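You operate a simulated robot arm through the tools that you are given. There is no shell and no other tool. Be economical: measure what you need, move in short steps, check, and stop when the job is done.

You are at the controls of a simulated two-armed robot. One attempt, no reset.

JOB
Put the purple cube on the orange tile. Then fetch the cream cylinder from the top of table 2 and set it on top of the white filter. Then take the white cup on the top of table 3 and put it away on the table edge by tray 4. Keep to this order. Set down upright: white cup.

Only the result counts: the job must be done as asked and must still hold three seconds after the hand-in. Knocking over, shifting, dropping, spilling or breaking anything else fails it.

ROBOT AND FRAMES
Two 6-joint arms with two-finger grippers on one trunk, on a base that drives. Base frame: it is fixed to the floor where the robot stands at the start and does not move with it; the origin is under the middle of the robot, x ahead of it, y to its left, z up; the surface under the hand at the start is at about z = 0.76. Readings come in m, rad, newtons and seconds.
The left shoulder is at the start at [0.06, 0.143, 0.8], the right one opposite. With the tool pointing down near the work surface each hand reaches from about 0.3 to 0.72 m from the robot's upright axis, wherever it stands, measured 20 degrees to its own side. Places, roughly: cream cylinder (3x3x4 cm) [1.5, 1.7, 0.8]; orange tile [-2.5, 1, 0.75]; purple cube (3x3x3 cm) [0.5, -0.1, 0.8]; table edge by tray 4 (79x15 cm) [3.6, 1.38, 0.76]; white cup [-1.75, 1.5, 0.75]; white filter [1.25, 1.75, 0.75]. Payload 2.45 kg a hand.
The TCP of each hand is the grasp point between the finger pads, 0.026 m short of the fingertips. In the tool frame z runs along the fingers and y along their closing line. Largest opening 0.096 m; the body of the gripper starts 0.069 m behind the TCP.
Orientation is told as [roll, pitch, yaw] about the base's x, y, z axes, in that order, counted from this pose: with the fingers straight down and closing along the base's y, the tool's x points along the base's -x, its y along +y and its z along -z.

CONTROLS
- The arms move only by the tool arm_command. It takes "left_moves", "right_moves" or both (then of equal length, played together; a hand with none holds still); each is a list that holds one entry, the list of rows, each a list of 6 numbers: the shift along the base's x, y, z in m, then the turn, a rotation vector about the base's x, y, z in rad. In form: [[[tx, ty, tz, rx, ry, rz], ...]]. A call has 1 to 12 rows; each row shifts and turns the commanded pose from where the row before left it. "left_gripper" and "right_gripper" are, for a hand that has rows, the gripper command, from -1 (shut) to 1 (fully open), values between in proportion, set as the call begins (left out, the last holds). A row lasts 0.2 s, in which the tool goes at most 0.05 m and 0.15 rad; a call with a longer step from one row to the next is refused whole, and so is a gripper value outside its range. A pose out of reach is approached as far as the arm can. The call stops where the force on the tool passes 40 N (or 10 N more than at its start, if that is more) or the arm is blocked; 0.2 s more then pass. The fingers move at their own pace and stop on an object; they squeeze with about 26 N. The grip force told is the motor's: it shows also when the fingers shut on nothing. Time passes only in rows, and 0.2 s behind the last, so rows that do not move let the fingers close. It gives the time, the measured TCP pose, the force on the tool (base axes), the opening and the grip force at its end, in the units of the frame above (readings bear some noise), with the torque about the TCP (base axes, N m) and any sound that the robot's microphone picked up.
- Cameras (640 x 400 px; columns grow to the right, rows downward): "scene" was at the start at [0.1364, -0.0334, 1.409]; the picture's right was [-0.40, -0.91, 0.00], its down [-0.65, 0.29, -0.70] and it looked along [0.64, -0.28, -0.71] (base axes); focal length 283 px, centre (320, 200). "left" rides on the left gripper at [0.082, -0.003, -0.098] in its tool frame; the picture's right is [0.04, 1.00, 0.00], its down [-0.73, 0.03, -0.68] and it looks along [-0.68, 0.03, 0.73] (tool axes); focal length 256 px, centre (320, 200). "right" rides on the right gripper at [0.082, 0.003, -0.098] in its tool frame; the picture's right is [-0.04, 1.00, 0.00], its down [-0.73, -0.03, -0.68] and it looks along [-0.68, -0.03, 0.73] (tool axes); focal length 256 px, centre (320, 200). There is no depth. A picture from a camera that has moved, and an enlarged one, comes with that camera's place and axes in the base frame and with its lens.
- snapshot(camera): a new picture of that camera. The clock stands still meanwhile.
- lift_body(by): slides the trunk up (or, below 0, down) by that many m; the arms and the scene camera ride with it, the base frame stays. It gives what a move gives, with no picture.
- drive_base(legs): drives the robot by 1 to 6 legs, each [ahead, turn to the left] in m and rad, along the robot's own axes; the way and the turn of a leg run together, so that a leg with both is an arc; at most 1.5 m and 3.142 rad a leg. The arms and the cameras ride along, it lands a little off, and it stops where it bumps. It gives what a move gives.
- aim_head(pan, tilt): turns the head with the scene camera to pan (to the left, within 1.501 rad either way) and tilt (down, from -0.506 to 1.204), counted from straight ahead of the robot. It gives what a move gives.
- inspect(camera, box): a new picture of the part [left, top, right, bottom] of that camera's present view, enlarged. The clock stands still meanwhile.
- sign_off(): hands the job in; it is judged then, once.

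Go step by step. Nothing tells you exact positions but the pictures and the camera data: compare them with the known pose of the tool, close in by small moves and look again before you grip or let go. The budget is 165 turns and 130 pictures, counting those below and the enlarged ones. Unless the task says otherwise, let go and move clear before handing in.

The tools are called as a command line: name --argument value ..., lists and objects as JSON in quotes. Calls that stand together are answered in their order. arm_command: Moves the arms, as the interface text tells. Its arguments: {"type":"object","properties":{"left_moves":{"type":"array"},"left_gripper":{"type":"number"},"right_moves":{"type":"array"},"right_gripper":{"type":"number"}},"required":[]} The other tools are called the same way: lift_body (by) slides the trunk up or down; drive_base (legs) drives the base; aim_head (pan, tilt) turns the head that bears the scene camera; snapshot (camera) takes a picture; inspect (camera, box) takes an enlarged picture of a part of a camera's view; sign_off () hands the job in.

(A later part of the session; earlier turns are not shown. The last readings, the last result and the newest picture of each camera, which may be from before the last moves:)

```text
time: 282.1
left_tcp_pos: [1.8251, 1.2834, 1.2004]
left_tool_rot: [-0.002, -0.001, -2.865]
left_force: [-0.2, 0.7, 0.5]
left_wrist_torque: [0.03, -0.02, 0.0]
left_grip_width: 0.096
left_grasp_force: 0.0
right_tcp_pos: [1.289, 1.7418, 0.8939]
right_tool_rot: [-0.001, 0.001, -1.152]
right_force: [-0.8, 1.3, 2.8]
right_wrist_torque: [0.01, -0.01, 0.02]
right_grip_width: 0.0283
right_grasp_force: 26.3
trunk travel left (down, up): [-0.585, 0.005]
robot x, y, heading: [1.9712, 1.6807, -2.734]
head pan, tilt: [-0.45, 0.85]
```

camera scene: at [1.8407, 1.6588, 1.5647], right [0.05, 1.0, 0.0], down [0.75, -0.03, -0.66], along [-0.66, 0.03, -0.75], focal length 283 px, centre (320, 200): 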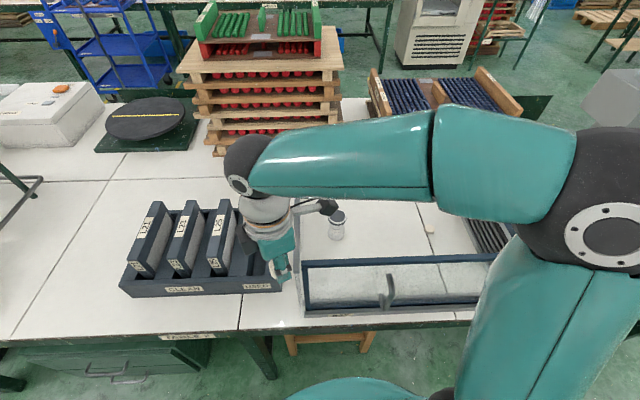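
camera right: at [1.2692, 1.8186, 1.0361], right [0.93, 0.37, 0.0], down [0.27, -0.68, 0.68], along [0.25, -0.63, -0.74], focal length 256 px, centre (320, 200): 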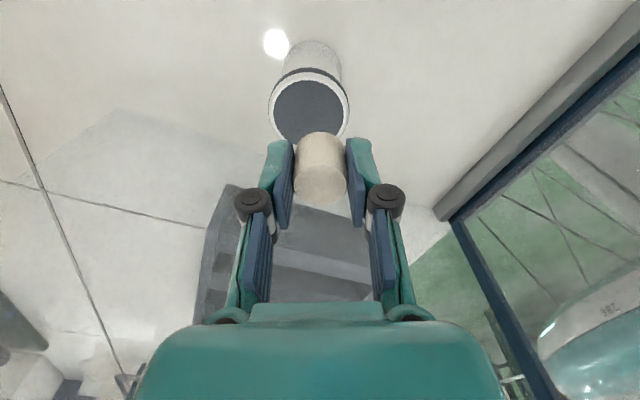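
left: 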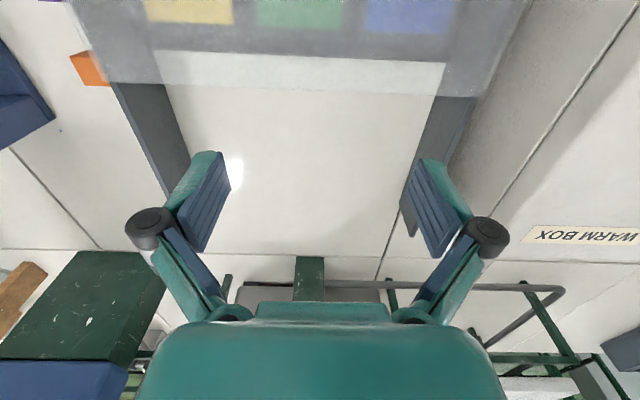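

Light contact (2.8 N). I'll open a little, check, then rise.

arm_command --right_moves '[[[0, 0, 0, 0, 0, 0], [0, 0, 0, 0, 0, 0], [0, 0, 0, 0, 0, 0]]]' --right_gripper 0.1

arm_command --right_moves '[[[0, 0, 0.01, 0, 0, 0], [0, 0, 0.02, 0, 0, 0], [0, 0, 0.03, 0, 0, 0], [0, 0, 0.03, 0, 0, 0], [0, 0, 0, 0, 0, 0]]]'

inspect --camera "scene" --box '[280, 160, 376, 250]'

```text
time: 282.9
left_tcp_pos: [1.8244, 1.2829, 1.2009]
left_tool_rot: [-0.002, -0.002, -2.865]
left_force: [0.1, -0.6, -0.1]
left_wrist_torque: [0.02, -0.02, 0.04]
left_grip_width: 0.0958
left_grasp_force: 0.0
right_tcp_pos: [1.2884, 1.7423, 0.894]
right_tool_rot: [-0.003, 0.002, -1.152]
right_force: [0.9, -0.1, -0.4]
right_wrist_torque: [0.01, 0.01, -0.02]
right_grip_width: 0.0526
right_grasp_force: 0.0
trunk travel left (down, up): [-0.585, 0.005]
robot x, y, heading: [1.9685, 1.6815, -2.74]
head pan, tilt: [-0.45, 0.85]
```

```text
time: 284.1
left_tcp_pos: [1.8249, 1.2822, 1.2006]
left_tool_rot: [-0.002, -0.001, -2.862]
left_force: [0.0, 0.1, 0.7]
left_wrist_torque: [-0.01, -0.04, 0.0]
left_grip_width: 0.0959
left_grasp_force: 0.0
right_tcp_pos: [1.2899, 1.7415, 0.9869]
right_tool_rot: [-0.003, 0.003, -1.151]
right_force: [-0.2, -0.2, -0.7]
right_wrist_torque: [0.02, 0.0, 0.02]
right_grip_width: 0.0526
right_grasp_force: 0.2
trunk travel left (down, up): [-0.585, 0.005]
robot x, y, heading: [1.9743, 1.6808, -2.739]
head pan, tilt: [-0.45, 0.85]
```

```text
4.44 times, centred on (328, 205) of scene
camera zoom: at [1.8399, 1.6587, 1.5646], right [0.05, 1.0, 0.0], down [0.75, -0.04, -0.66], along [-0.66, 0.03, -0.75], focal length 1260 px, centre (284, 178)
```

zoom: 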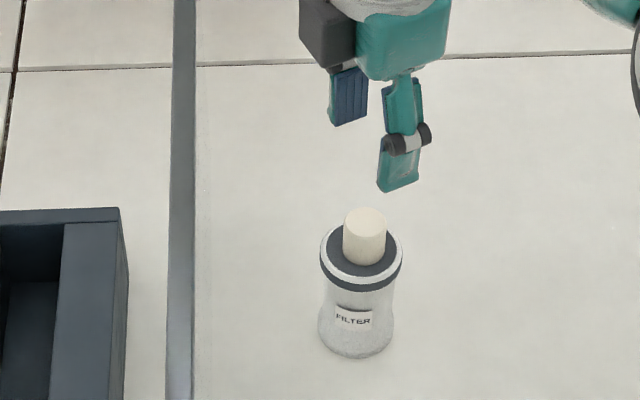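

The cream cylinder is standing on the filter. I'll lift away over the panes, retract, and back off.

arm_command --right_moves '[[[0.03, -0.012, 0.035, 0, 0, 0], [0.03, -0.012, 0.04, 0, 0, 0], [0.03, -0.012, 0.04, 0, 0, 0], [0.02, -0.012, 0.04, 0, 0, 0], [0, 0, 0, 0, 0, 0], [0.04, -0.02, 0, 0, 0, 0], [0.04, -0.02, 0, 0, 0, 0], [0.04, -0.02, 0, 0, 0, 0], [0.04, -0.02, 0, 0, 0, 0], [0.035, -0.02, 0, 0, 0, 0], [0, 0, 0, 0, 0, 0]]]'

drive_base --legs '[[-0.45, 0]]'

arm_command --right_moves '[[[0, 0, 0, 0, 0, -0.144], [0, 0, 0, 0, 0, -0.144], [0, 0, 0, 0, 0, -0.144], [0, 0, 0, 0, 0, -0.144], [0, 0, 0, 0, 0, -0.144], [0, 0, 0, 0, 0, -0.144], [0, 0, 0, 0, 0, -0.144], [0, 0, 0, 0, 0, -0.144], [0, 0, 0, 0, 0, -0.144], [0, 0, 0, 0, 0, -0.144], [0, 0, 0, 0, 0, -0.144]]]'

snapshot --camera "scene"

```text
refused: row 2 steps farther than a row can; nothing moved
```

```text
time: 285.9
left_tcp_pos: [2.0454, 1.3789, 1.2032]
left_tool_rot: [0.0, -0.002, -2.865]
left_force: [0.5, 0.7, -0.2]
left_wrist_torque: [-0.04, -0.01, 0.02]
left_grip_width: 0.096
left_grasp_force: 0.0
right_tcp_pos: [1.5009, 1.8363, 0.9886]
right_tool_rot: [-0.035, 0.009, -1.15]
right_force: [-12.9, 2.8, -6.6]
right_wrist_torque: [-0.19, -0.13, 0.26]
right_grip_width: 0.0438
right_grasp_force: 0.0
trunk travel left (down, up): [-0.585, 0.005]
robot x, y, heading: [2.1945, 1.775, -2.741]
head pan, tilt: [-0.45, 0.85]
stopped in leg 1: the force on the tool passed its limit at 59 N (the readings are from after the stop); the commanded pose is now the measured one
```

```text
time: 288.3
left_tcp_pos: [2.048, 1.3774, 1.203]
left_tool_rot: [-0.001, -0.002, -2.865]
left_force: [-0.8, 0.3, 0.1]
left_wrist_torque: [-0.01, 0.03, 0.01]
left_grip_width: 0.096
left_grasp_force: 0.1
right_tcp_pos: [1.5044, 1.8337, 0.9913]
right_tool_rot: [-0.033, 0.012, -2.737]
right_force: [-0.2, 0.9, 0.0]
right_wrist_torque: [-0.01, 0.0, -0.01]
right_grip_width: 0.0526
right_grasp_force: 0.0
trunk travel left (down, up): [-0.585, 0.005]
robot x, y, heading: [2.1939, 1.7695, -2.739]
head pan, tilt: [-0.45, 0.85]
```

```text
47 pictures are left
camera scene: at [2.0622, 1.7532, 1.5646], right [0.05, 1.0, 0.0], down [0.75, -0.03, -0.66], along [-0.66, 0.03, -0.75], focal length 283 px, centre (320, 200)
```

scene: 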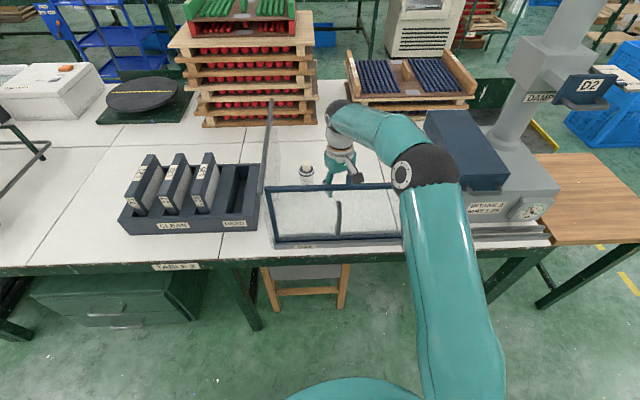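

My retract was refused as a step was too long, and the drive then pulled the hand against the inside of the pane (a batching mistake of mine). It stopped at once, so I'll check the pane and the filter before doing anything else.

inspect --camera "scene" --box '[240, 100, 440, 260]'

snapshot --camera "right"

```text
2.50 times, centred on (340, 180) of scene
camera zoom: at [2.0622, 1.7532, 1.5646], right [0.05, 1.0, 0.0], down [0.75, -0.03, -0.66], along [-0.66, 0.03, -0.75], focal length 708 px, centre (270, 250)
```

zoom: 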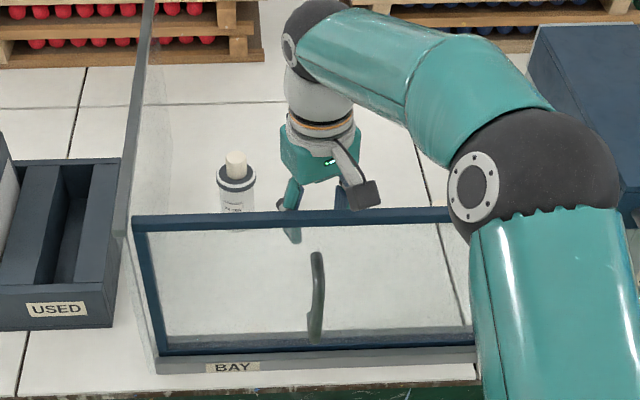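

```text
45 pictures are left
camera right: at [1.5818, 1.8609, 1.0905], right [0.36, -0.93, -0.03], down [-0.68, -0.29, 0.67], along [-0.64, -0.22, -0.74], focal length 256 px, centre (320, 200)
```

right: 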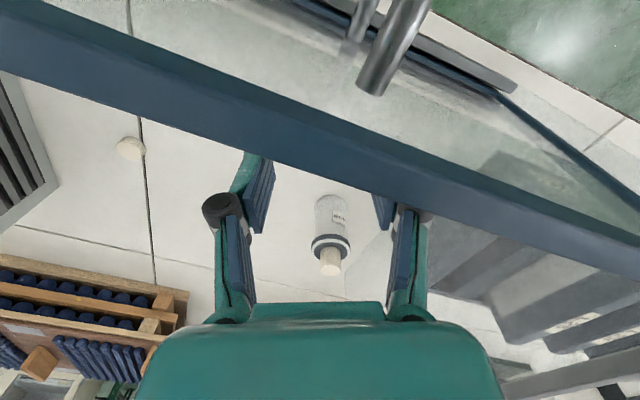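

The pane, the filter and the cylinder all look undisturbed. I'll drive 0.12 m forward to restore reach (the tips at z 0.965 clear the cylinder), then lift the hand straight up.

drive_base --legs '[[0.12, 0]]'

```text
time: 289.5
left_tcp_pos: [1.9373, 1.3299, 1.2008]
left_tool_rot: [-0.002, 0.001, -2.865]
left_force: [-0.9, 0.5, -0.2]
left_wrist_torque: [0.03, -0.05, 0.0]
left_grip_width: 0.0959
left_grasp_force: 0.1
right_tcp_pos: [1.3957, 1.7869, 0.9887]
right_tool_rot: [-0.034, 0.012, -2.733]
right_force: [-0.2, -0.3, 0.0]
right_wrist_torque: [-0.02, -0.03, 0.02]
right_grip_width: 0.053
right_grasp_force: 0.0
trunk travel left (down, up): [-0.585, 0.005]
robot x, y, heading: [2.0888, 1.7249, -2.734]
head pan, tilt: [-0.45, 0.85]
```

arm_command --right_moves '[[[0.01, 0, 0.035, 0, 0, 0], [0.01, 0, 0.035, 0, 0, 0], [0.01, 0, 0.035, 0, 0, 0], [0, 0, 0.01, 0, 0, 0], [0, 0, 0, 0, 0, 0]]]'

```text
time: 290.7
left_tcp_pos: [1.9398, 1.331, 1.2023]
left_tool_rot: [-0.003, -0.002, -2.864]
left_force: [0.1, -0.1, -0.2]
left_wrist_torque: [-0.04, 0.0, -0.06]
left_grip_width: 0.0958
left_grasp_force: 0.0
right_tcp_pos: [1.4254, 1.7877, 1.1047]
right_tool_rot: [-0.032, 0.009, -2.734]
right_force: [1.1, -0.2, 0.2]
right_wrist_torque: [-0.01, 0.0, 0.01]
right_grip_width: 0.0525
right_grasp_force: 0.0
trunk travel left (down, up): [-0.585, 0.005]
robot x, y, heading: [2.087, 1.7273, -2.74]
head pan, tilt: [-0.45, 0.85]
```

The tips are at z 1.08, above the pane. I'll bring the hand out towards the robot, raising it a little more.

arm_command --right_moves '[[[0.03, 0.0, 0.02, 0, 0, 0], [0.04, 0.01, 0.02, 0, 0, 0], [0.04, 0.01, 0.0, 0, 0, 0], [0.04, 0.01, 0, 0, 0, 0], [0.04, 0.01, 0, 0, 0, 0], [0.04, 0.01, 0, 0, 0, 0], [0.04, 0.01, 0, 0, 0, 0], [0, 0, 0, 0, 0, 0]]]'

```text
time: 292.5
left_tcp_pos: [1.938, 1.3306, 1.2032]
left_tool_rot: [-0.001, -0.002, -2.864]
left_force: [-0.4, 0.0, 0.2]
left_wrist_torque: [-0.01, 0.01, -0.02]
left_grip_width: 0.0961
left_grasp_force: 0.0
right_tcp_pos: [1.6953, 1.8483, 1.1459]
right_tool_rot: [-0.034, 0.011, -2.734]
right_force: [-0.3, -0.6, 0.0]
right_wrist_torque: [0.02, 0.02, 0.0]
right_grip_width: 0.0529
right_grasp_force: 0.0
trunk travel left (down, up): [-0.585, 0.005]
robot x, y, heading: [2.0872, 1.7286, -2.731]
head pan, tilt: [-0.45, 0.85]
```

The hand is clear. I'll level it, back off and lower the trunk, then drive back for the cup.

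arm_command --right_moves '[[[0, 0, 0.0, -0.0356, -0.0034, 0], [0, 0, 0.0, 0, 0, 0]]]'

drive_base --legs '[[-0.35, 0], [0, -0.98], [0, -0.98]]'

```text
time: 293.1
left_tcp_pos: [1.9385, 1.3306, 1.204]
left_tool_rot: [-0.002, -0.002, -2.863]
left_force: [-0.2, 0.4, 0.2]
left_wrist_torque: [0.03, 0.0, 0.01]
left_grip_width: 0.096
left_grasp_force: 0.1
right_tcp_pos: [1.6953, 1.8478, 1.1479]
right_tool_rot: [0.001, -0.001, -2.733]
right_force: [-0.2, 0.1, 0.2]
right_wrist_torque: [-0.01, 0.01, -0.03]
right_grip_width: 0.053
right_grasp_force: 0.1
trunk travel left (down, up): [-0.585, 0.005]
robot x, y, heading: [2.0895, 1.7281, -2.738]
head pan, tilt: [-0.45, 0.85]
```

```text
time: 300.2
left_tcp_pos: [2.0265, 2.0679, 1.2044]
left_tool_rot: [-0.001, -0.003, 1.71]
left_force: [0.2, 0.0, 0.2]
left_wrist_torque: [-0.03, 0.02, -0.02]
left_grip_width: 0.0961
left_grasp_force: 0.1
right_tcp_pos: [2.5731, 2.2348, 1.1471]
right_tool_rot: [0.001, 0.0, 1.839]
right_force: [-0.5, -0.2, -0.8]
right_wrist_torque: [-0.02, 0.0, -0.02]
right_grip_width: 0.0528
right_grasp_force: 0.1
trunk travel left (down, up): [-0.585, 0.005]
robot x, y, heading: [2.3683, 1.8528, 1.82]
head pan, tilt: [-0.45, 0.85]
stopped in leg 3: the robot was blocked; the commanded pose is now the measured one
```

lift_body --by -0.16

drive_base --legs '[[0, -0.2], [1.0, 0], [0.7, 0]]'

```text
time: 302.1
left_tcp_pos: [2.025, 2.065, 1.044]
left_tool_rot: [0.0, -0.004, 1.71]
left_force: [0.1, -0.5, 0.1]
left_wrist_torque: [0.02, -0.06, 0.01]
left_grip_width: 0.096
left_grasp_force: 0.0
right_tcp_pos: [2.5718, 2.2328, 0.9876]
right_tool_rot: [0.0, -0.002, 1.839]
right_force: [-0.1, -0.2, -1.2]
right_wrist_torque: [0.02, -0.02, 0.02]
right_grip_width: 0.0527
right_grasp_force: 0.0
trunk travel left (down, up): [-0.425, 0.165]
robot x, y, heading: [2.3635, 1.8552, 1.822]
head pan, tilt: [-0.45, 0.85]
```

```text
time: 311.6
left_tcp_pos: [1.9774, 3.8294, 1.0445]
left_tool_rot: [-0.001, -0.002, 1.514]
left_force: [0.6, -1.1, 1.0]
left_wrist_torque: [-0.04, 0.01, 0.03]
left_grip_width: 0.0958
left_grasp_force: 0.1
right_tcp_pos: [2.5467, 3.8865, 0.9873]
right_tool_rot: [0.001, 0.0, 1.643]
right_force: [0.9, 0.6, 0.4]
right_wrist_torque: [-0.04, 0.02, -0.01]
right_grip_width: 0.0528
right_grasp_force: 0.0
trunk travel left (down, up): [-0.425, 0.165]
robot x, y, heading: [2.2679, 3.5572, 1.628]
head pan, tilt: [-0.45, 0.85]
```

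drive_base --legs '[[0, 0.76], [0, 0.75]]'

```text
time: 316.5
left_tcp_pos: [1.9612, 3.2904, 1.0456]
left_tool_rot: [-0.002, -0.001, 2.982]
left_force: [-0.1, 0.3, 0.0]
left_wrist_torque: [0.01, 0.02, 0.0]
left_grip_width: 0.0958
left_grasp_force: 0.2
right_tcp_pos: [1.9624, 3.8625, 0.9884]
right_tool_rot: [0.0, 0.0, 3.11]
right_force: [0.3, -0.4, 0.2]
right_wrist_torque: [0.02, 0.01, 0.02]
right_grip_width: 0.0527
right_grasp_force: 0.1
trunk travel left (down, up): [-0.425, 0.165]
robot x, y, heading: [2.2682, 3.589, 3.097]
head pan, tilt: [-0.45, 0.85]
stopped in leg 2: the robot was blocked; the commanded pose is now the measured one
```

drive_base --legs '[[0, 0.05], [1.5, 0], [1.5, 0], [0, 0.78], [0, 0.6]]'

aim_head --pan -0.3 --tilt 0.5

snapshot --camera "scene"

```text
time: 336.2
left_tcp_pos: [-0.5034, 3.2256, 1.0462]
left_tool_rot: [-0.001, -0.004, -1.863]
left_force: [-0.6, -0.3, -0.4]
left_wrist_torque: [0.02, 0.01, -0.03]
left_grip_width: 0.0959
left_grasp_force: 0.0
right_tcp_pos: [-1.0685, 3.3006, 0.9888]
right_tool_rot: [0.0, -0.001, -1.731]
right_force: [0.5, -0.4, 0.5]
right_wrist_torque: [0.01, 0.02, -0.03]
right_grip_width: 0.0528
right_grasp_force: 0.1
trunk travel left (down, up): [-0.425, 0.165]
robot x, y, heading: [-0.7852, 3.5734, -1.753]
head pan, tilt: [-0.45, 0.85]
stopped in leg 5: the robot was blocked; the commanded pose is now the measured one
```

```text
time: 337.0
left_tcp_pos: [-0.5037, 3.2264, 1.0446]
left_tool_rot: [-0.002, -0.003, -1.864]
left_force: [-0.5, 0.2, -0.7]
left_wrist_torque: [0.01, -0.02, -0.02]
left_grip_width: 0.096
left_grasp_force: 0.1
right_tcp_pos: [-1.0704, 3.3012, 0.9902]
right_tool_rot: [-0.001, -0.002, -1.731]
right_force: [0.2, -0.4, 1.0]
right_wrist_torque: [0.02, -0.03, 0.03]
right_grip_width: 0.0525
right_grasp_force: 0.2
trunk travel left (down, up): [-0.425, 0.165]
robot x, y, heading: [-0.7877, 3.574, -1.754]
head pan, tilt: [-0.3, 0.499]
```

```text
44 pictures are left
camera scene: at [-0.8392, 3.4323, 1.4346], right [-0.89, 0.46, 0.0], down [0.22, 0.42, -0.88], along [-0.41, -0.78, -0.48], focal length 283 px, centre (320, 200)
```

scene: 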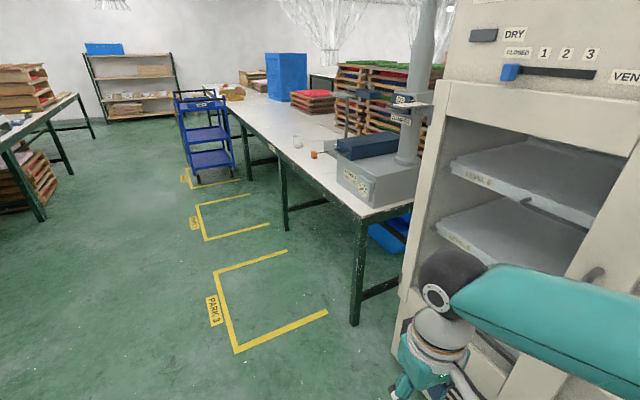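

The cup stands at about (-1.69, 1.48) near table 3's front edge, and the orange block is at y ≈ 1.76. I'll park facing it with the left arm on its side, axis at y ≈ 1.68.

drive_base --legs '[[0, 0.2], [1.5, 0], [0.38, 0], [0, -0.8], [0, -0.78]]'

aim_head --pan 0.0 --tilt 0.7

snapshot --camera "scene"

```text
time: 352.1
left_tcp_pos: [-0.9887, 1.3565, 1.0472]
left_tool_rot: [-0.001, -0.003, 3.085]
left_force: [0.1, 0.4, 0.3]
left_wrist_torque: [0.0, 0.03, 0.02]
left_grip_width: 0.0958
left_grasp_force: 0.1
right_tcp_pos: [-1.0469, 1.9258, 0.9913]
right_tool_rot: [0.0, -0.001, -3.066]
right_force: [0.1, 0.9, -0.5]
right_wrist_torque: [0.01, 0.04, -0.01]
right_grip_width: 0.0528
right_grasp_force: 0.0
trunk travel left (down, up): [-0.425, 0.165]
robot x, y, heading: [-0.7119, 1.6802, -3.08]
head pan, tilt: [-0.3, 0.499]
stopped in leg 5: the robot was blocked; the commanded pose is now the measured one
```

```text
time: 352.9
left_tcp_pos: [-0.9885, 1.3551, 1.0465]
left_tool_rot: [-0.002, -0.004, 3.085]
left_force: [-0.4, -0.2, 0.4]
left_wrist_torque: [0.06, -0.03, 0.03]
left_grip_width: 0.0958
left_grasp_force: 0.1
right_tcp_pos: [-1.0475, 1.9247, 0.9915]
right_tool_rot: [0.0, -0.002, -3.067]
right_force: [-0.1, 0.0, -0.4]
right_wrist_torque: [0.03, 0.01, 0.02]
right_grip_width: 0.0528
right_grasp_force: 0.0
trunk travel left (down, up): [-0.425, 0.165]
robot x, y, heading: [-0.7137, 1.6815, -3.083]
head pan, tilt: [0.0, 0.7]
```

```text
43 pictures are left
camera scene: at [-0.8585, 1.6721, 1.417], right [-0.06, 1.0, 0.0], down [0.64, 0.04, -0.77], along [-0.76, -0.04, -0.64], focal length 283 px, centre (320, 200)
```

scene: 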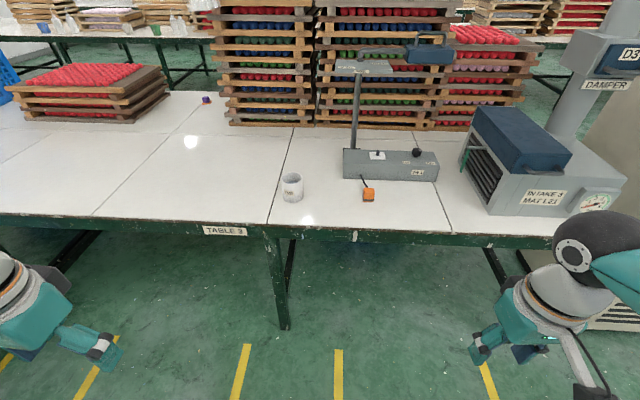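

The purple cube is visible, still on its tile in the distance. The cup is at about (-1.65, 1.527); I'll move 0.34 m closer and inspect it.

drive_base --legs '[[0.34, 0]]'

aim_head --pan 0.1 --tilt 0.9

inspect --camera "scene" --box '[240, 100, 440, 225]'

snapshot --camera "left"

```text
time: 355.1
left_tcp_pos: [-1.3253, 1.333, 1.0466]
left_tool_rot: [-0.002, -0.002, 3.089]
left_force: [0.0, 0.0, -0.3]
left_wrist_torque: [-0.02, -0.02, -0.02]
left_grip_width: 0.0959
left_grasp_force: 0.1
right_tcp_pos: [-1.3865, 1.9027, 0.9897]
right_tool_rot: [-0.001, -0.002, -3.064]
right_force: [0.2, 0.2, -0.1]
right_wrist_torque: [0.01, -0.04, -0.01]
right_grip_width: 0.0529
right_grasp_force: 0.1
trunk travel left (down, up): [-0.425, 0.165]
robot x, y, heading: [-1.0528, 1.6569, -3.08]
head pan, tilt: [0.0, 0.7]
```

```text
time: 355.8
left_tcp_pos: [-1.3238, 1.335, 1.0466]
left_tool_rot: [0.0, -0.004, 3.09]
left_force: [0.5, -0.3, 0.3]
left_wrist_torque: [0.02, 0.02, 0.01]
left_grip_width: 0.0961
left_grasp_force: 0.1
right_tcp_pos: [-1.3866, 1.9025, 0.9914]
right_tool_rot: [-0.001, -0.001, -3.063]
right_force: [0.4, 0.0, 0.1]
right_wrist_torque: [0.01, 0.0, 0.03]
right_grip_width: 0.0525
right_grasp_force: 0.0
trunk travel left (down, up): [-0.425, 0.165]
robot x, y, heading: [-1.0507, 1.6612, -3.081]
head pan, tilt: [0.099, 0.901]
```

```text
3.20 times, centred on (340, 162) of scene
camera zoom: at [-1.1856, 1.6447, 1.4008], right [-0.16, 0.99, 0.0], down [0.77, 0.13, -0.62], along [-0.61, -0.1, -0.78], focal length 907 px, centre (256, 320)
```

zoom: 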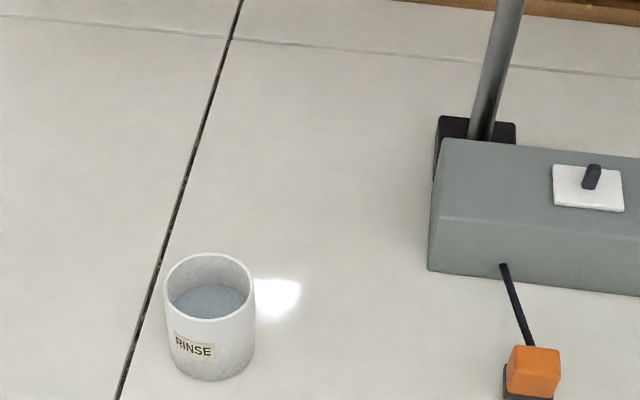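

```text
41 pictures are left
camera left: at [-1.2412, 1.3326, 1.1449], right [-0.01, -1.0, 0.0], down [-0.73, 0.01, 0.68], along [-0.68, 0.01, -0.73], focal length 256 px, centre (320, 200)
```

left: 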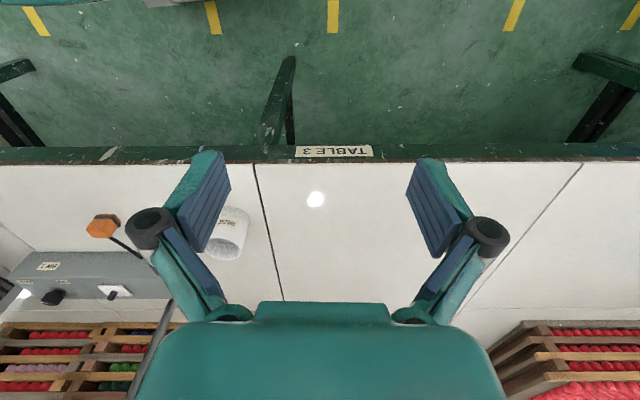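

The cup is a handle-less mug about 7.4 cm wide and 9 cm high, holding water ("RINSE"), so it must stay level. It stands at (-1.647, 1.528); I'll bring the open left hand above it.

arm_command --left_moves '[[[-0.04, 0.024, -0.005, 0, 0, 0], [-0.04, 0.024, -0.005, 0, 0, 0], [-0.04, 0.024, -0.005, 0, 0, 0], [-0.04, 0.024, -0.005, 0, 0, 0], [-0.04, 0.024, -0.005, 0, 0, 0], [-0.04, 0.024, -0.005, 0, 0, 0], [-0.04, 0.024, -0.005, 0, 0, 0], [-0.042, 0.026, -0.005, 0, 0, 0], [0, 0, 0, 0, 0, 0]]]' --left_gripper 1

snapshot --camera "left"

inspect --camera "scene" --box '[220, 60, 460, 260]'

```text
time: 357.8
left_tcp_pos: [-1.6455, 1.526, 1.0036]
left_tool_rot: [-0.002, -0.001, 3.087]
left_force: [0.8, 0.0, 0.0]
left_wrist_torque: [0.0, 0.02, 0.02]
left_grip_width: 0.096
left_grasp_force: 0.1
right_tcp_pos: [-1.3862, 1.903, 0.9912]
right_tool_rot: [0.0, -0.002, -3.063]
right_force: [-0.2, -0.1, 0.9]
right_wrist_torque: [-0.01, 0.01, 0.01]
right_grip_width: 0.0528
right_grasp_force: 0.0
trunk travel left (down, up): [-0.425, 0.165]
robot x, y, heading: [-1.0509, 1.6608, -3.08]
head pan, tilt: [0.099, 0.901]
```

```text
40 pictures are left
camera left: at [-1.5613, 1.5243, 1.102], right [-0.01, -1.0, 0.0], down [-0.73, 0.01, 0.68], along [-0.68, 0.01, -0.73], focal length 256 px, centre (320, 200)
```

left: 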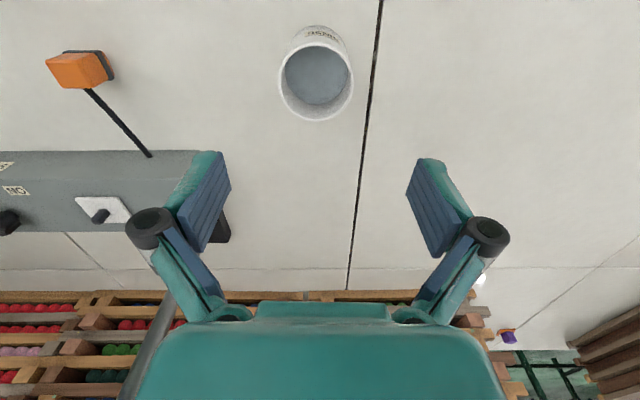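

```text
2.00 times, centred on (340, 160) of scene
camera zoom: at [-1.1849, 1.6446, 1.4009], right [-0.16, 0.99, 0.0], down [0.77, 0.13, -0.62], along [-0.61, -0.1, -0.78], focal length 567 px, centre (280, 280)
```

zoom: 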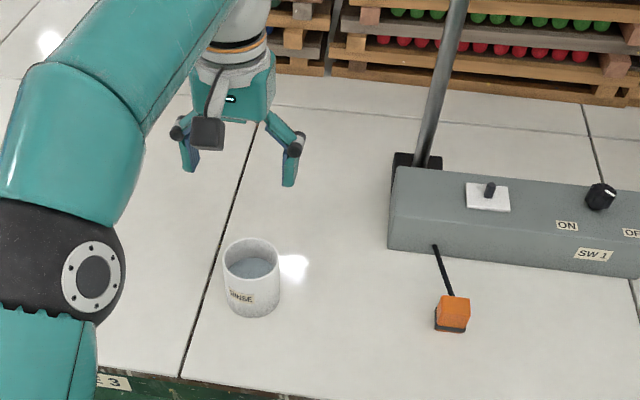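

The rim centre is at (-1.644, 1.530). I'll correct by 4 mm, go down to just above the rim and check the finger clearance.

arm_command --left_moves '[[[0.0, 0.003, -0.035, 0, 0, 0], [0, 0, -0.035, 0, 0, 0], [0, 0, -0.03, 0, 0, 0], [0, 0, -0.015, 0, 0, 0], [0, 0, 0, 0, 0, 0]]]'

snapshot --camera "left"

```text
time: 359.0
left_tcp_pos: [-1.6445, 1.5309, 0.8893]
left_tool_rot: [-0.003, -0.002, 3.09]
left_force: [0.1, -0.4, -0.4]
left_wrist_torque: [0.0, 0.0, 0.0]
left_grip_width: 0.0962
left_grasp_force: 0.1
right_tcp_pos: [-1.3856, 1.9027, 0.9902]
right_tool_rot: [-0.001, -0.001, -3.061]
right_force: [-0.1, -0.5, 0.1]
right_wrist_torque: [0.03, -0.01, -0.01]
right_grip_width: 0.0528
right_grasp_force: 0.0
trunk travel left (down, up): [-0.425, 0.165]
robot x, y, heading: [-1.0504, 1.6594, -3.077]
head pan, tilt: [0.099, 0.901]
```

```text
38 pictures are left
camera left: at [-1.5625, 1.5284, 0.9888], right [-0.01, -1.0, 0.0], down [-0.73, 0.01, 0.68], along [-0.68, 0.01, -0.73], focal length 256 px, centre (320, 200)
```

left: 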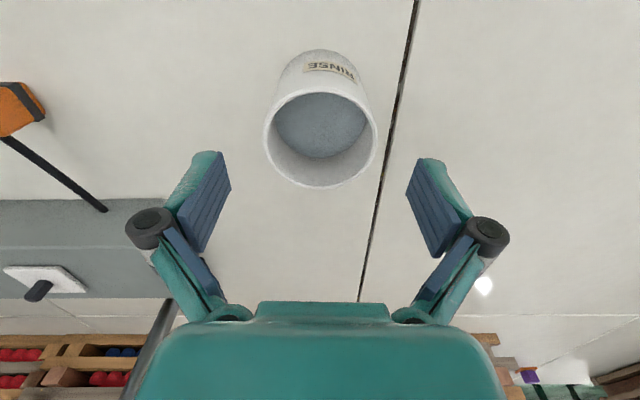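

The rim is centred between the fingers, with the top at z ≈ 0.843. I'll lower around it to grip at mid-height.

arm_command --left_moves '[[[0, 0, -0.02, 0, 0, 0], [0, 0, -0.02, 0, 0, 0], [0, 0, -0.02, 0, 0, 0], [0, 0, -0.02, 0, 0, 0], [0, 0, 0, 0, 0, 0]]]'

snapshot --camera "left"

```text
time: 360.2
left_tcp_pos: [-1.6469, 1.5315, 0.81]
left_tool_rot: [-0.001, -0.002, 3.089]
left_force: [-0.2, 0.2, 0.3]
left_wrist_torque: [-0.04, -0.01, 0.0]
left_grip_width: 0.096
left_grasp_force: 0.1
right_tcp_pos: [-1.3854, 1.9031, 0.9901]
right_tool_rot: [-0.001, -0.001, -3.064]
right_force: [-0.2, 0.3, -0.3]
right_wrist_torque: [-0.01, 0.02, -0.02]
right_grip_width: 0.0527
right_grasp_force: 0.0
trunk travel left (down, up): [-0.425, 0.165]
robot x, y, heading: [-1.0499, 1.662, -3.079]
head pan, tilt: [0.099, 0.901]
```

```text
37 pictures are left
camera left: at [-1.5645, 1.5297, 0.9088], right [-0.01, -1.0, 0.0], down [-0.73, 0.01, 0.68], along [-0.68, 0.01, -0.73], focal length 256 px, centre (320, 200)
```

left: 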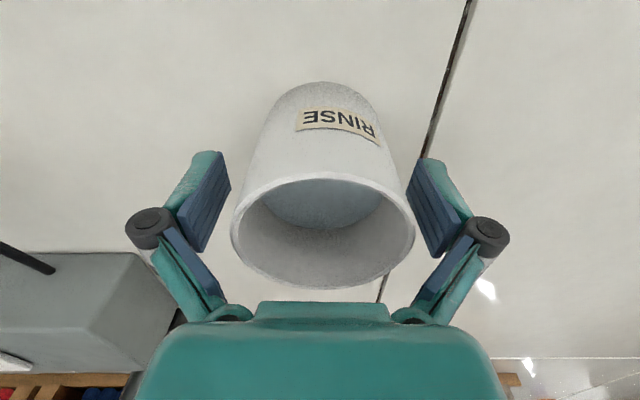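

arm_command --left_moves '[[[0.003, 0, 0, 0, 0, 0], [0, 0, 0, 0, 0, 0]]]'

arm_command --left_moves '[[[0, 0, 0, 0, 0, 0], [0, 0, 0, 0, 0, 0], [0, 0, 0, 0, 0, 0], [0, 0, 0, 0, 0, 0]]]' --left_gripper -1

snapshot --camera "left"

```text
time: 360.8
left_tcp_pos: [-1.6457, 1.5322, 0.8113]
left_tool_rot: [-0.001, -0.002, 3.088]
left_force: [-0.7, -0.5, -0.2]
left_wrist_torque: [0.01, -0.04, 0.01]
left_grip_width: 0.0959
left_grasp_force: 0.0
right_tcp_pos: [-1.3864, 1.9017, 0.9907]
right_tool_rot: [-0.001, -0.002, -3.063]
right_force: [-0.2, -0.2, 0.0]
right_wrist_torque: [0.01, 0.01, 0.0]
right_grip_width: 0.0531
right_grasp_force: 0.0
trunk travel left (down, up): [-0.425, 0.165]
robot x, y, heading: [-1.0525, 1.6574, -3.081]
head pan, tilt: [0.099, 0.901]
```

```text
time: 361.8
left_tcp_pos: [-1.6442, 1.5318, 0.8108]
left_tool_rot: [-0.003, -0.005, 3.089]
left_force: [0.4, 0.9, 2.9]
left_wrist_torque: [0.03, -0.1, 0.05]
left_grip_width: 0.0722
left_grasp_force: 25.8
right_tcp_pos: [-1.3846, 1.9023, 0.9911]
right_tool_rot: [-0.001, -0.003, -3.062]
right_force: [0.1, -0.1, -0.1]
right_wrist_torque: [0.04, -0.03, -0.02]
right_grip_width: 0.0528
right_grasp_force: 0.0
trunk travel left (down, up): [-0.425, 0.165]
robot x, y, heading: [-1.0515, 1.662, -3.081]
head pan, tilt: [0.099, 0.901]
```

```text
36 pictures are left
camera left: at [-1.5613, 1.5297, 0.9091], right [-0.01, -1.0, 0.0], down [-0.73, 0.01, 0.68], along [-0.68, 0.01, -0.73], focal length 256 px, centre (320, 200)
```

left: 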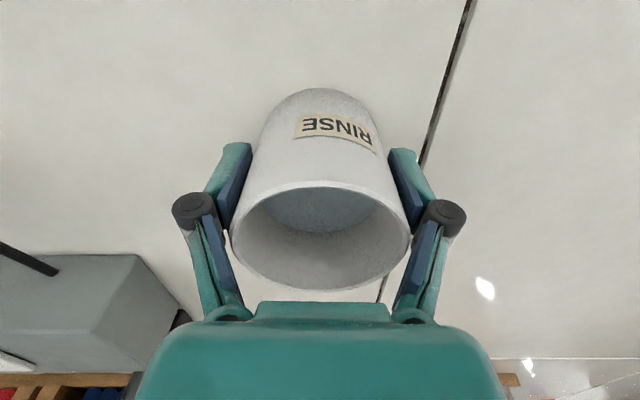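

The cup is held at 72 mm. I'll lift slowly.

arm_command --left_moves '[[[0, 0, 0.003, 0, 0, 0], [0, 0, 0.006, 0, 0, 0], [0, 0, 0.01, 0, 0, 0], [0, 0, 0.012, 0, 0, 0], [0, 0, 0.015, 0, 0, 0], [0, 0, 0.015, 0, 0, 0], [0, 0, 0.015, 0, 0, 0], [0, 0, 0.012, 0, 0, 0], [0, 0, 0.008, 0, 0, 0], [0, 0, 0.004, 0, 0, 0]]]'

snapshot --camera "left"

```text
time: 364.0
left_tcp_pos: [-1.644, 1.5322, 0.9118]
left_tool_rot: [-0.003, -0.004, 3.09]
left_force: [0.9, -0.4, -1.5]
left_wrist_torque: [0.01, 0.02, -0.01]
left_grip_width: 0.0717
left_grasp_force: 25.8
right_tcp_pos: [-1.3862, 1.9028, 0.9913]
right_tool_rot: [0.001, -0.003, -3.062]
right_force: [0.1, -0.3, 0.1]
right_wrist_torque: [-0.01, -0.01, -0.01]
right_grip_width: 0.0526
right_grasp_force: 0.2
trunk travel left (down, up): [-0.425, 0.165]
robot x, y, heading: [-1.0516, 1.6617, -3.076]
head pan, tilt: [0.099, 0.901]
```

```text
35 pictures are left
camera left: at [-1.5601, 1.5294, 1.0102], right [-0.01, -1.0, 0.0], down [-0.73, 0.01, 0.68], along [-0.68, 0.01, -0.73], focal length 256 px, centre (320, 200)
```

left: 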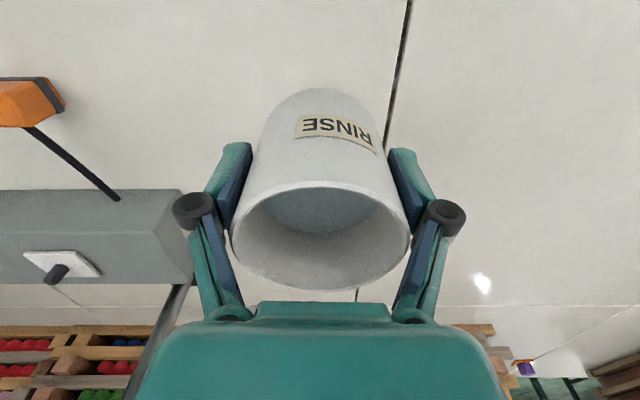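

The cup is held steadily and level. I'll draw it in smoothly towards the body at z ≈ 1.0 for the drive.

arm_command --left_moves '[[[0.006, -0.002, 0.004, 0, 0, 0], [0.012, -0.004, 0.006, 0, 0, 0], [0.02, -0.006, 0.008, 0, 0, 0], [0.025, -0.007, 0.01, 0, 0, 0], [0.025, -0.007, 0.01, 0, 0, 0], [0.025, -0.008, 0.01, 0, 0, 0], [0.025, -0.008, 0.01, 0, 0, 0], [0.025, -0.008, 0.01, 0, 0, 0], [0.025, -0.007, 0.008, 0, 0, 0], [0.022, -0.006, 0.006, 0, 0, 0], [0.014, -0.004, 0.004, 0, 0, 0], [0.006, -0.002, 0.002, 0, 0, 0]]]'

drive_base --legs '[[-0.2, 0], [-0.15, 0]]'

snapshot --camera "left"

```text
time: 366.6
left_tcp_pos: [-1.4142, 1.4624, 1.0003]
left_tool_rot: [-0.003, -0.003, 3.088]
left_force: [0.3, -0.7, -2.2]
left_wrist_torque: [-0.03, 0.02, -0.01]
left_grip_width: 0.0715
left_grasp_force: 26.3
right_tcp_pos: [-1.3849, 1.9028, 0.9923]
right_tool_rot: [0.001, -0.001, -3.062]
right_force: [0.2, 0.3, 0.0]
right_wrist_torque: [-0.02, 0.01, 0.0]
right_grip_width: 0.0529
right_grasp_force: 0.1
trunk travel left (down, up): [-0.425, 0.165]
robot x, y, heading: [-1.0543, 1.6642, -3.075]
head pan, tilt: [0.099, 0.901]
```

```text
time: 369.2
left_tcp_pos: [-1.0609, 1.4839, 1.0005]
left_tool_rot: [-0.003, -0.003, 3.09]
left_force: [1.1, 0.0, -1.4]
left_wrist_torque: [0.0, 0.02, 0.01]
left_grip_width: 0.0715
left_grasp_force: 26.0
right_tcp_pos: [-1.0328, 1.9243, 0.9915]
right_tool_rot: [0.001, -0.003, -3.063]
right_force: [-0.5, -0.2, -0.5]
right_wrist_torque: [-0.01, 0.04, -0.04]
right_grip_width: 0.0529
right_grasp_force: 0.0
trunk travel left (down, up): [-0.425, 0.165]
robot x, y, heading: [-0.7019, 1.6844, -3.08]
head pan, tilt: [0.099, 0.901]
```

```text
34 pictures are left
camera left: at [-0.977, 1.483, 1.0982], right [-0.01, -1.0, 0.0], down [-0.73, 0.01, 0.68], along [-0.68, 0.01, -0.73], focal length 256 px, centre (320, 200)
```

left: 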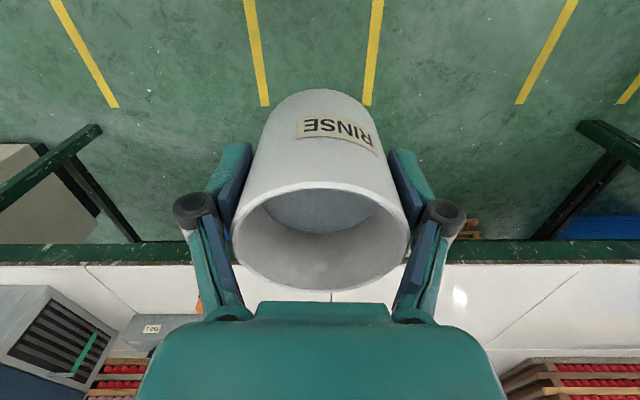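

Steady. I'll turn right in small legs and drive back up the aisle.

drive_base --legs '[[0, -0.8], [0, -0.75]]'

```text
time: 373.7
left_tcp_pos: [-0.9734, 1.9975, 0.9998]
left_tool_rot: [-0.002, -0.001, 1.737]
left_force: [-0.5, -0.4, -1.8]
left_wrist_torque: [-0.04, -0.02, 0.0]
left_grip_width: 0.0712
left_grasp_force: 26.2
right_tcp_pos: [-0.5389, 2.065, 0.9914]
right_tool_rot: [0.001, -0.001, 1.865]
right_force: [-0.1, -0.9, -1.2]
right_wrist_torque: [0.06, 0.0, 0.02]
right_grip_width: 0.0528
right_grasp_force: 0.1
trunk travel left (down, up): [-0.425, 0.165]
robot x, y, heading: [-0.7382, 1.6719, 1.834]
head pan, tilt: [0.099, 0.901]
stopped in leg 2: the robot was blocked; the commanded pose is now the measured one
```

drive_base --legs '[[0, -0.25], [1.0, 0], [0.9, 0]]'

drive_base --legs '[[0, -0.75], [0, -0.7]]'

aim_head --pan 0.0 --tilt 0.6

snapshot --camera "scene"

```text
time: 384.3
left_tcp_pos: [-0.8881, 3.9499, 1.0015]
left_tool_rot: [-0.002, -0.002, 1.471]
left_force: [-0.5, 0.0, -2.6]
left_wrist_torque: [-0.01, 0.01, 0.0]
left_grip_width: 0.0707
left_grasp_force: 25.9
right_tcp_pos: [-0.4492, 3.9001, 0.9929]
right_tool_rot: [0.002, -0.002, 1.601]
right_force: [-0.7, -0.7, 0.0]
right_wrist_torque: [-0.01, -0.01, -0.03]
right_grip_width: 0.0528
right_grasp_force: 0.1
trunk travel left (down, up): [-0.425, 0.165]
robot x, y, heading: [-0.7458, 3.5735, 1.563]
head pan, tilt: [0.099, 0.901]
```

```text
time: 388.6
left_tcp_pos: [-0.4198, 3.8106, 1.0015]
left_tool_rot: [0.0, 0.0, 0.16]
left_force: [0.3, -0.8, -2.4]
left_wrist_torque: [-0.04, 0.05, -0.01]
left_grip_width: 0.0708
left_grasp_force: 26.0
right_tcp_pos: [-0.3546, 3.3743, 0.9936]
right_tool_rot: [0.002, -0.002, 0.294]
right_force: [-0.5, 0.3, 0.1]
right_wrist_torque: [0.05, 0.02, 0.02]
right_grip_width: 0.0529
right_grasp_force: 0.0
trunk travel left (down, up): [-0.425, 0.165]
robot x, y, heading: [-0.7602, 3.6165, 0.236]
head pan, tilt: [0.099, 0.901]
stopped in leg 2: the robot was blocked; the commanded pose is now the measured one
```

```text
time: 389.4
left_tcp_pos: [-0.4202, 3.8121, 1.0022]
left_tool_rot: [-0.002, -0.002, 0.162]
left_force: [-0.2, 0.7, -1.4]
left_wrist_torque: [-0.01, 0.02, 0.0]
left_grip_width: 0.0707
left_grasp_force: 26.5
right_tcp_pos: [-0.3557, 3.3757, 0.9942]
right_tool_rot: [0.001, -0.002, 0.294]
right_force: [0.3, 0.0, -0.7]
right_wrist_torque: [0.01, -0.02, 0.01]
right_grip_width: 0.053
right_grasp_force: 0.1
trunk travel left (down, up): [-0.425, 0.165]
robot x, y, heading: [-0.7577, 3.6193, 0.241]
head pan, tilt: [0.0, 0.6]
```

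```text
33 pictures are left
camera scene: at [-0.6097, 3.6506, 1.4254], right [0.23, -0.97, 0.0], down [-0.55, -0.13, -0.82], along [0.8, 0.19, -0.57], focal length 283 px, centre (320, 200)
```

scene: 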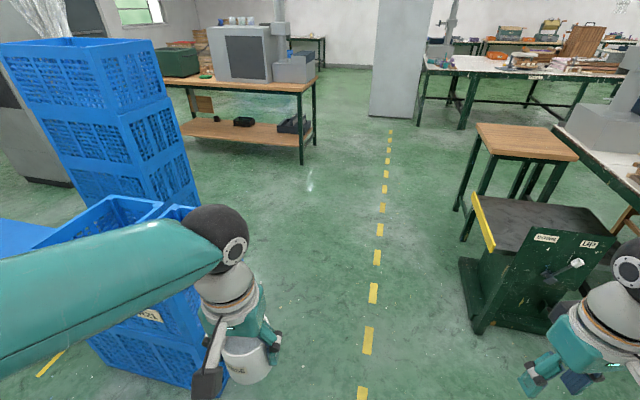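

I'll straighten up and drive along the dashed lane, keeping clear of the crates.

drive_base --legs '[[0, -0.27], [1.0, 0]]'

snapshot --camera "left"

```text
time: 395.6
left_tcp_pos: [0.6172, 3.6655, 1.0019]
left_tool_rot: [-0.001, -0.001, -0.124]
left_force: [-0.1, 0.8, -2.2]
left_wrist_torque: [0.01, 0.06, 0.0]
left_grip_width: 0.0705
left_grasp_force: 26.0
right_tcp_pos: [0.5568, 3.2284, 0.9939]
right_tool_rot: [0.002, -0.002, 0.008]
right_force: [0.3, -0.1, 1.1]
right_wrist_torque: [0.06, 0.0, 0.0]
right_grip_width: 0.0528
right_grasp_force: 0.1
trunk travel left (down, up): [-0.425, 0.165]
robot x, y, heading: [0.2398, 3.5744, -0.051]
head pan, tilt: [0.0, 0.6]
```

```text
32 pictures are left
camera left: at [0.5368, 3.6719, 1.1002], right [0.09, 1.0, 0.0], down [0.73, -0.06, 0.68], along [0.68, -0.06, -0.73], focal length 256 px, centre (320, 200)
```

left: 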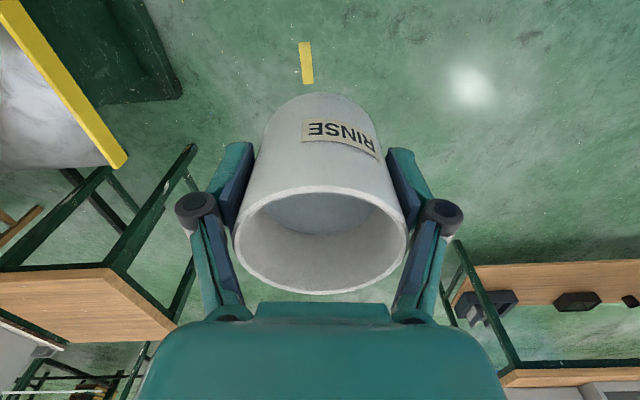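

The cup is creeping down in the grip by a few millimetres, so I'll keep the trip brisk but smooth.

drive_base --legs '[[0, 0.08], [1.2, 0], [1.0, 0], [0, -0.7], [0, -0.65]]'

```text
time: 411.2
left_tcp_pos: [2.6529, 3.3206, 1.0022]
left_tool_rot: [0.002, 0.001, -1.345]
left_force: [-0.3, -0.8, -2.4]
left_wrist_torque: [0.05, -0.02, -0.02]
left_grip_width: 0.0697
left_grasp_force: 26.5
right_tcp_pos: [2.2222, 3.2255, 0.9952]
right_tool_rot: [0.004, -0.003, -1.214]
right_force: [0.9, -0.8, -0.1]
right_wrist_torque: [0.0, -0.03, -0.02]
right_grip_width: 0.0527
right_grasp_force: 0.1
trunk travel left (down, up): [-0.425, 0.165]
robot x, y, heading: [2.4745, 3.6578, -1.284]
head pan, tilt: [0.0, 0.6]
stopped in leg 5: the robot was blocked; the commanded pose is now the measured one
```

drive_base --legs '[[0, -0.28], [1.3, 0], [1.15, 0], [0, 0.75], [0, 0.6]]'

aim_head --pan 0.1 --tilt 0.7

snapshot --camera "scene"

snapshot --camera "left"

```text
time: 428.4
left_tcp_pos: [2.9094, 1.2054, 1.0021]
left_tool_rot: [-0.001, 0.0, -0.283]
left_force: [-0.1, 0.3, -2.0]
left_wrist_torque: [0.0, 0.0, 0.02]
left_grip_width: 0.0694
left_grasp_force: 26.5
right_tcp_pos: [2.7818, 0.7813, 0.9957]
right_tool_rot: [0.0, -0.006, -0.147]
right_force: [0.3, -0.3, 0.2]
right_wrist_torque: [0.0, 0.02, 0.01]
right_grip_width: 0.0526
right_grasp_force: 0.2
trunk travel left (down, up): [-0.425, 0.165]
robot x, y, heading: [2.5216, 1.1739, -0.208]
head pan, tilt: [0.0, 0.6]
stopped in leg 5: the robot was blocked; the commanded pose is now the measured one
```

```text
time: 429.0
left_tcp_pos: [2.9085, 1.2027, 1.0035]
left_tool_rot: [0.001, 0.0, -0.283]
left_force: [0.2, -0.7, -2.1]
left_wrist_torque: [0.02, 0.03, 0.01]
left_grip_width: 0.069
left_grasp_force: 25.8
right_tcp_pos: [2.7823, 0.7805, 0.9972]
right_tool_rot: [0.001, -0.006, -0.149]
right_force: [-0.4, -0.2, -0.2]
right_wrist_torque: [-0.01, 0.0, 0.0]
right_grip_width: 0.0527
right_grasp_force: 0.0
trunk travel left (down, up): [-0.425, 0.165]
robot x, y, heading: [2.5186, 1.1731, -0.211]
head pan, tilt: [0.099, 0.7]
```

```text
31 pictures are left
camera scene: at [2.6658, 1.1517, 1.4169], right [-0.11, -0.99, 0.0], down [-0.64, 0.07, -0.76], along [0.76, -0.09, -0.64], focal length 283 px, centre (320, 200)
```

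scene: 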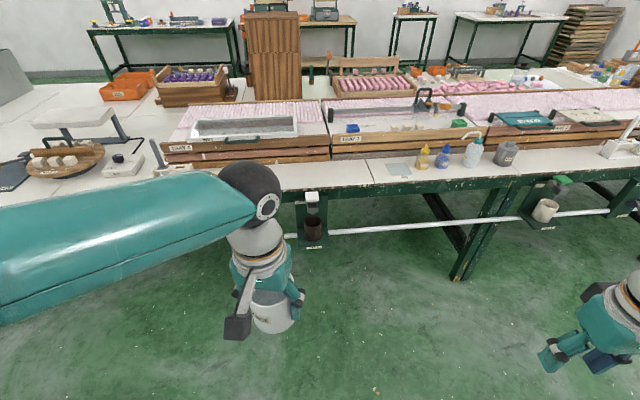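

```text
30 pictures are left
camera left: at [2.8312, 1.2219, 1.1019], right [0.24, 0.97, 0.0], down [0.71, -0.18, 0.68], along [0.66, -0.16, -0.73], focal length 256 px, centre (320, 200)
```

left: 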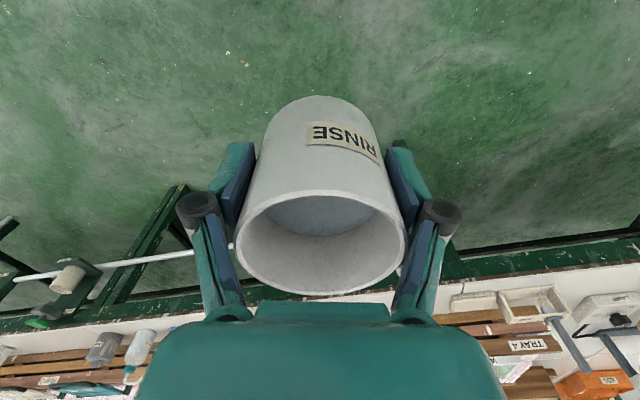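

I see tray 4 with a free strip of table edge in front of it (x ≈ 3.52–3.68, y ≈ 1.0–1.6). I'll zoom to choose a clear spot.

inspect --camera "scene" --box '[90, 90, 410, 250]'

drive_base --legs '[[0, 0.2], [0.5, 0]]'

aim_head --pan 0.15 --tilt 0.85

snapshot --camera "scene"

```text
2.00 times, centred on (250, 170) of scene
camera zoom: at [2.6658, 1.1517, 1.4169], right [-0.11, -0.99, 0.0], down [-0.64, 0.07, -0.76], along [0.76, -0.09, -0.64], focal length 567 px, centre (460, 260)
```

zoom: 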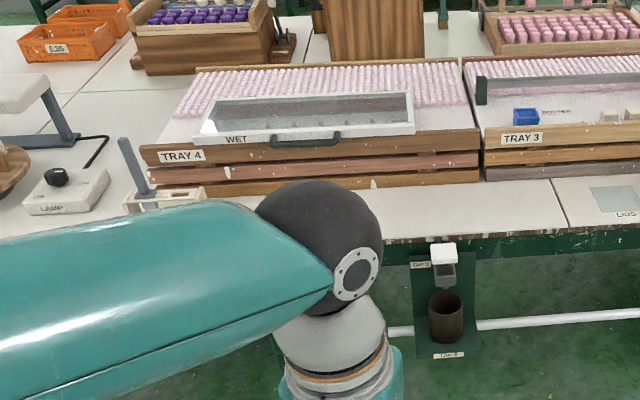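

```text
time: 432.8
left_tcp_pos: [3.3967, 1.2681, 1.0038]
left_tool_rot: [0.0, 0.002, -0.093]
left_force: [-0.2, -0.5, -2.5]
left_wrist_torque: [0.02, 0.07, 0.0]
left_grip_width: 0.0692
left_grasp_force: 26.0
right_tcp_pos: [3.3521, 0.829, 0.9965]
right_tool_rot: [0.003, -0.002, 0.039]
right_force: [0.1, 0.5, 0.3]
right_wrist_torque: [-0.01, -0.03, 0.0]
right_grip_width: 0.0529
right_grasp_force: 0.0
trunk travel left (down, up): [-0.425, 0.165]
robot x, y, heading: [3.0228, 1.165, -0.021]
head pan, tilt: [0.099, 0.7]
```

```text
time: 433.5
left_tcp_pos: [3.3958, 1.2698, 1.0032]
left_tool_rot: [0.0, 0.001, -0.093]
left_force: [0.9, 0.8, -2.0]
left_wrist_torque: [-0.02, 0.02, 0.02]
left_grip_width: 0.0694
left_grasp_force: 25.8
right_tcp_pos: [3.3528, 0.8306, 0.997]
right_tool_rot: [0.002, -0.005, 0.04]
right_force: [-0.5, 0.1, -0.1]
right_wrist_torque: [0.0, -0.01, 0.01]
right_grip_width: 0.053
right_grasp_force: 0.0
trunk travel left (down, up): [-0.425, 0.165]
robot x, y, heading: [3.0206, 1.168, -0.022]
head pan, tilt: [0.15, 0.85]
```

```text
28 pictures are left
camera scene: at [3.1595, 1.1771, 1.4047], right [0.13, -0.99, 0.0], down [-0.74, -0.1, -0.66], along [0.65, 0.08, -0.75], focal length 283 px, centre (320, 200)
```

scene: 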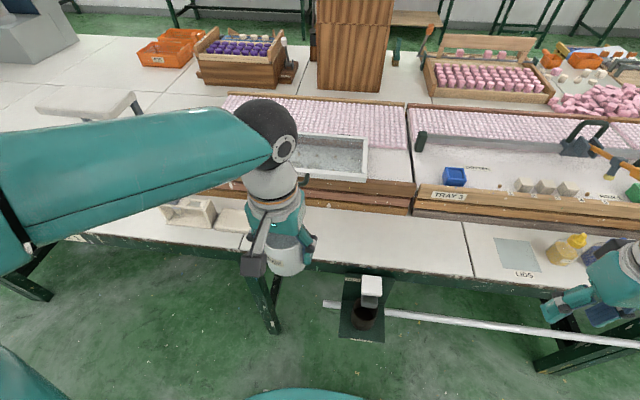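

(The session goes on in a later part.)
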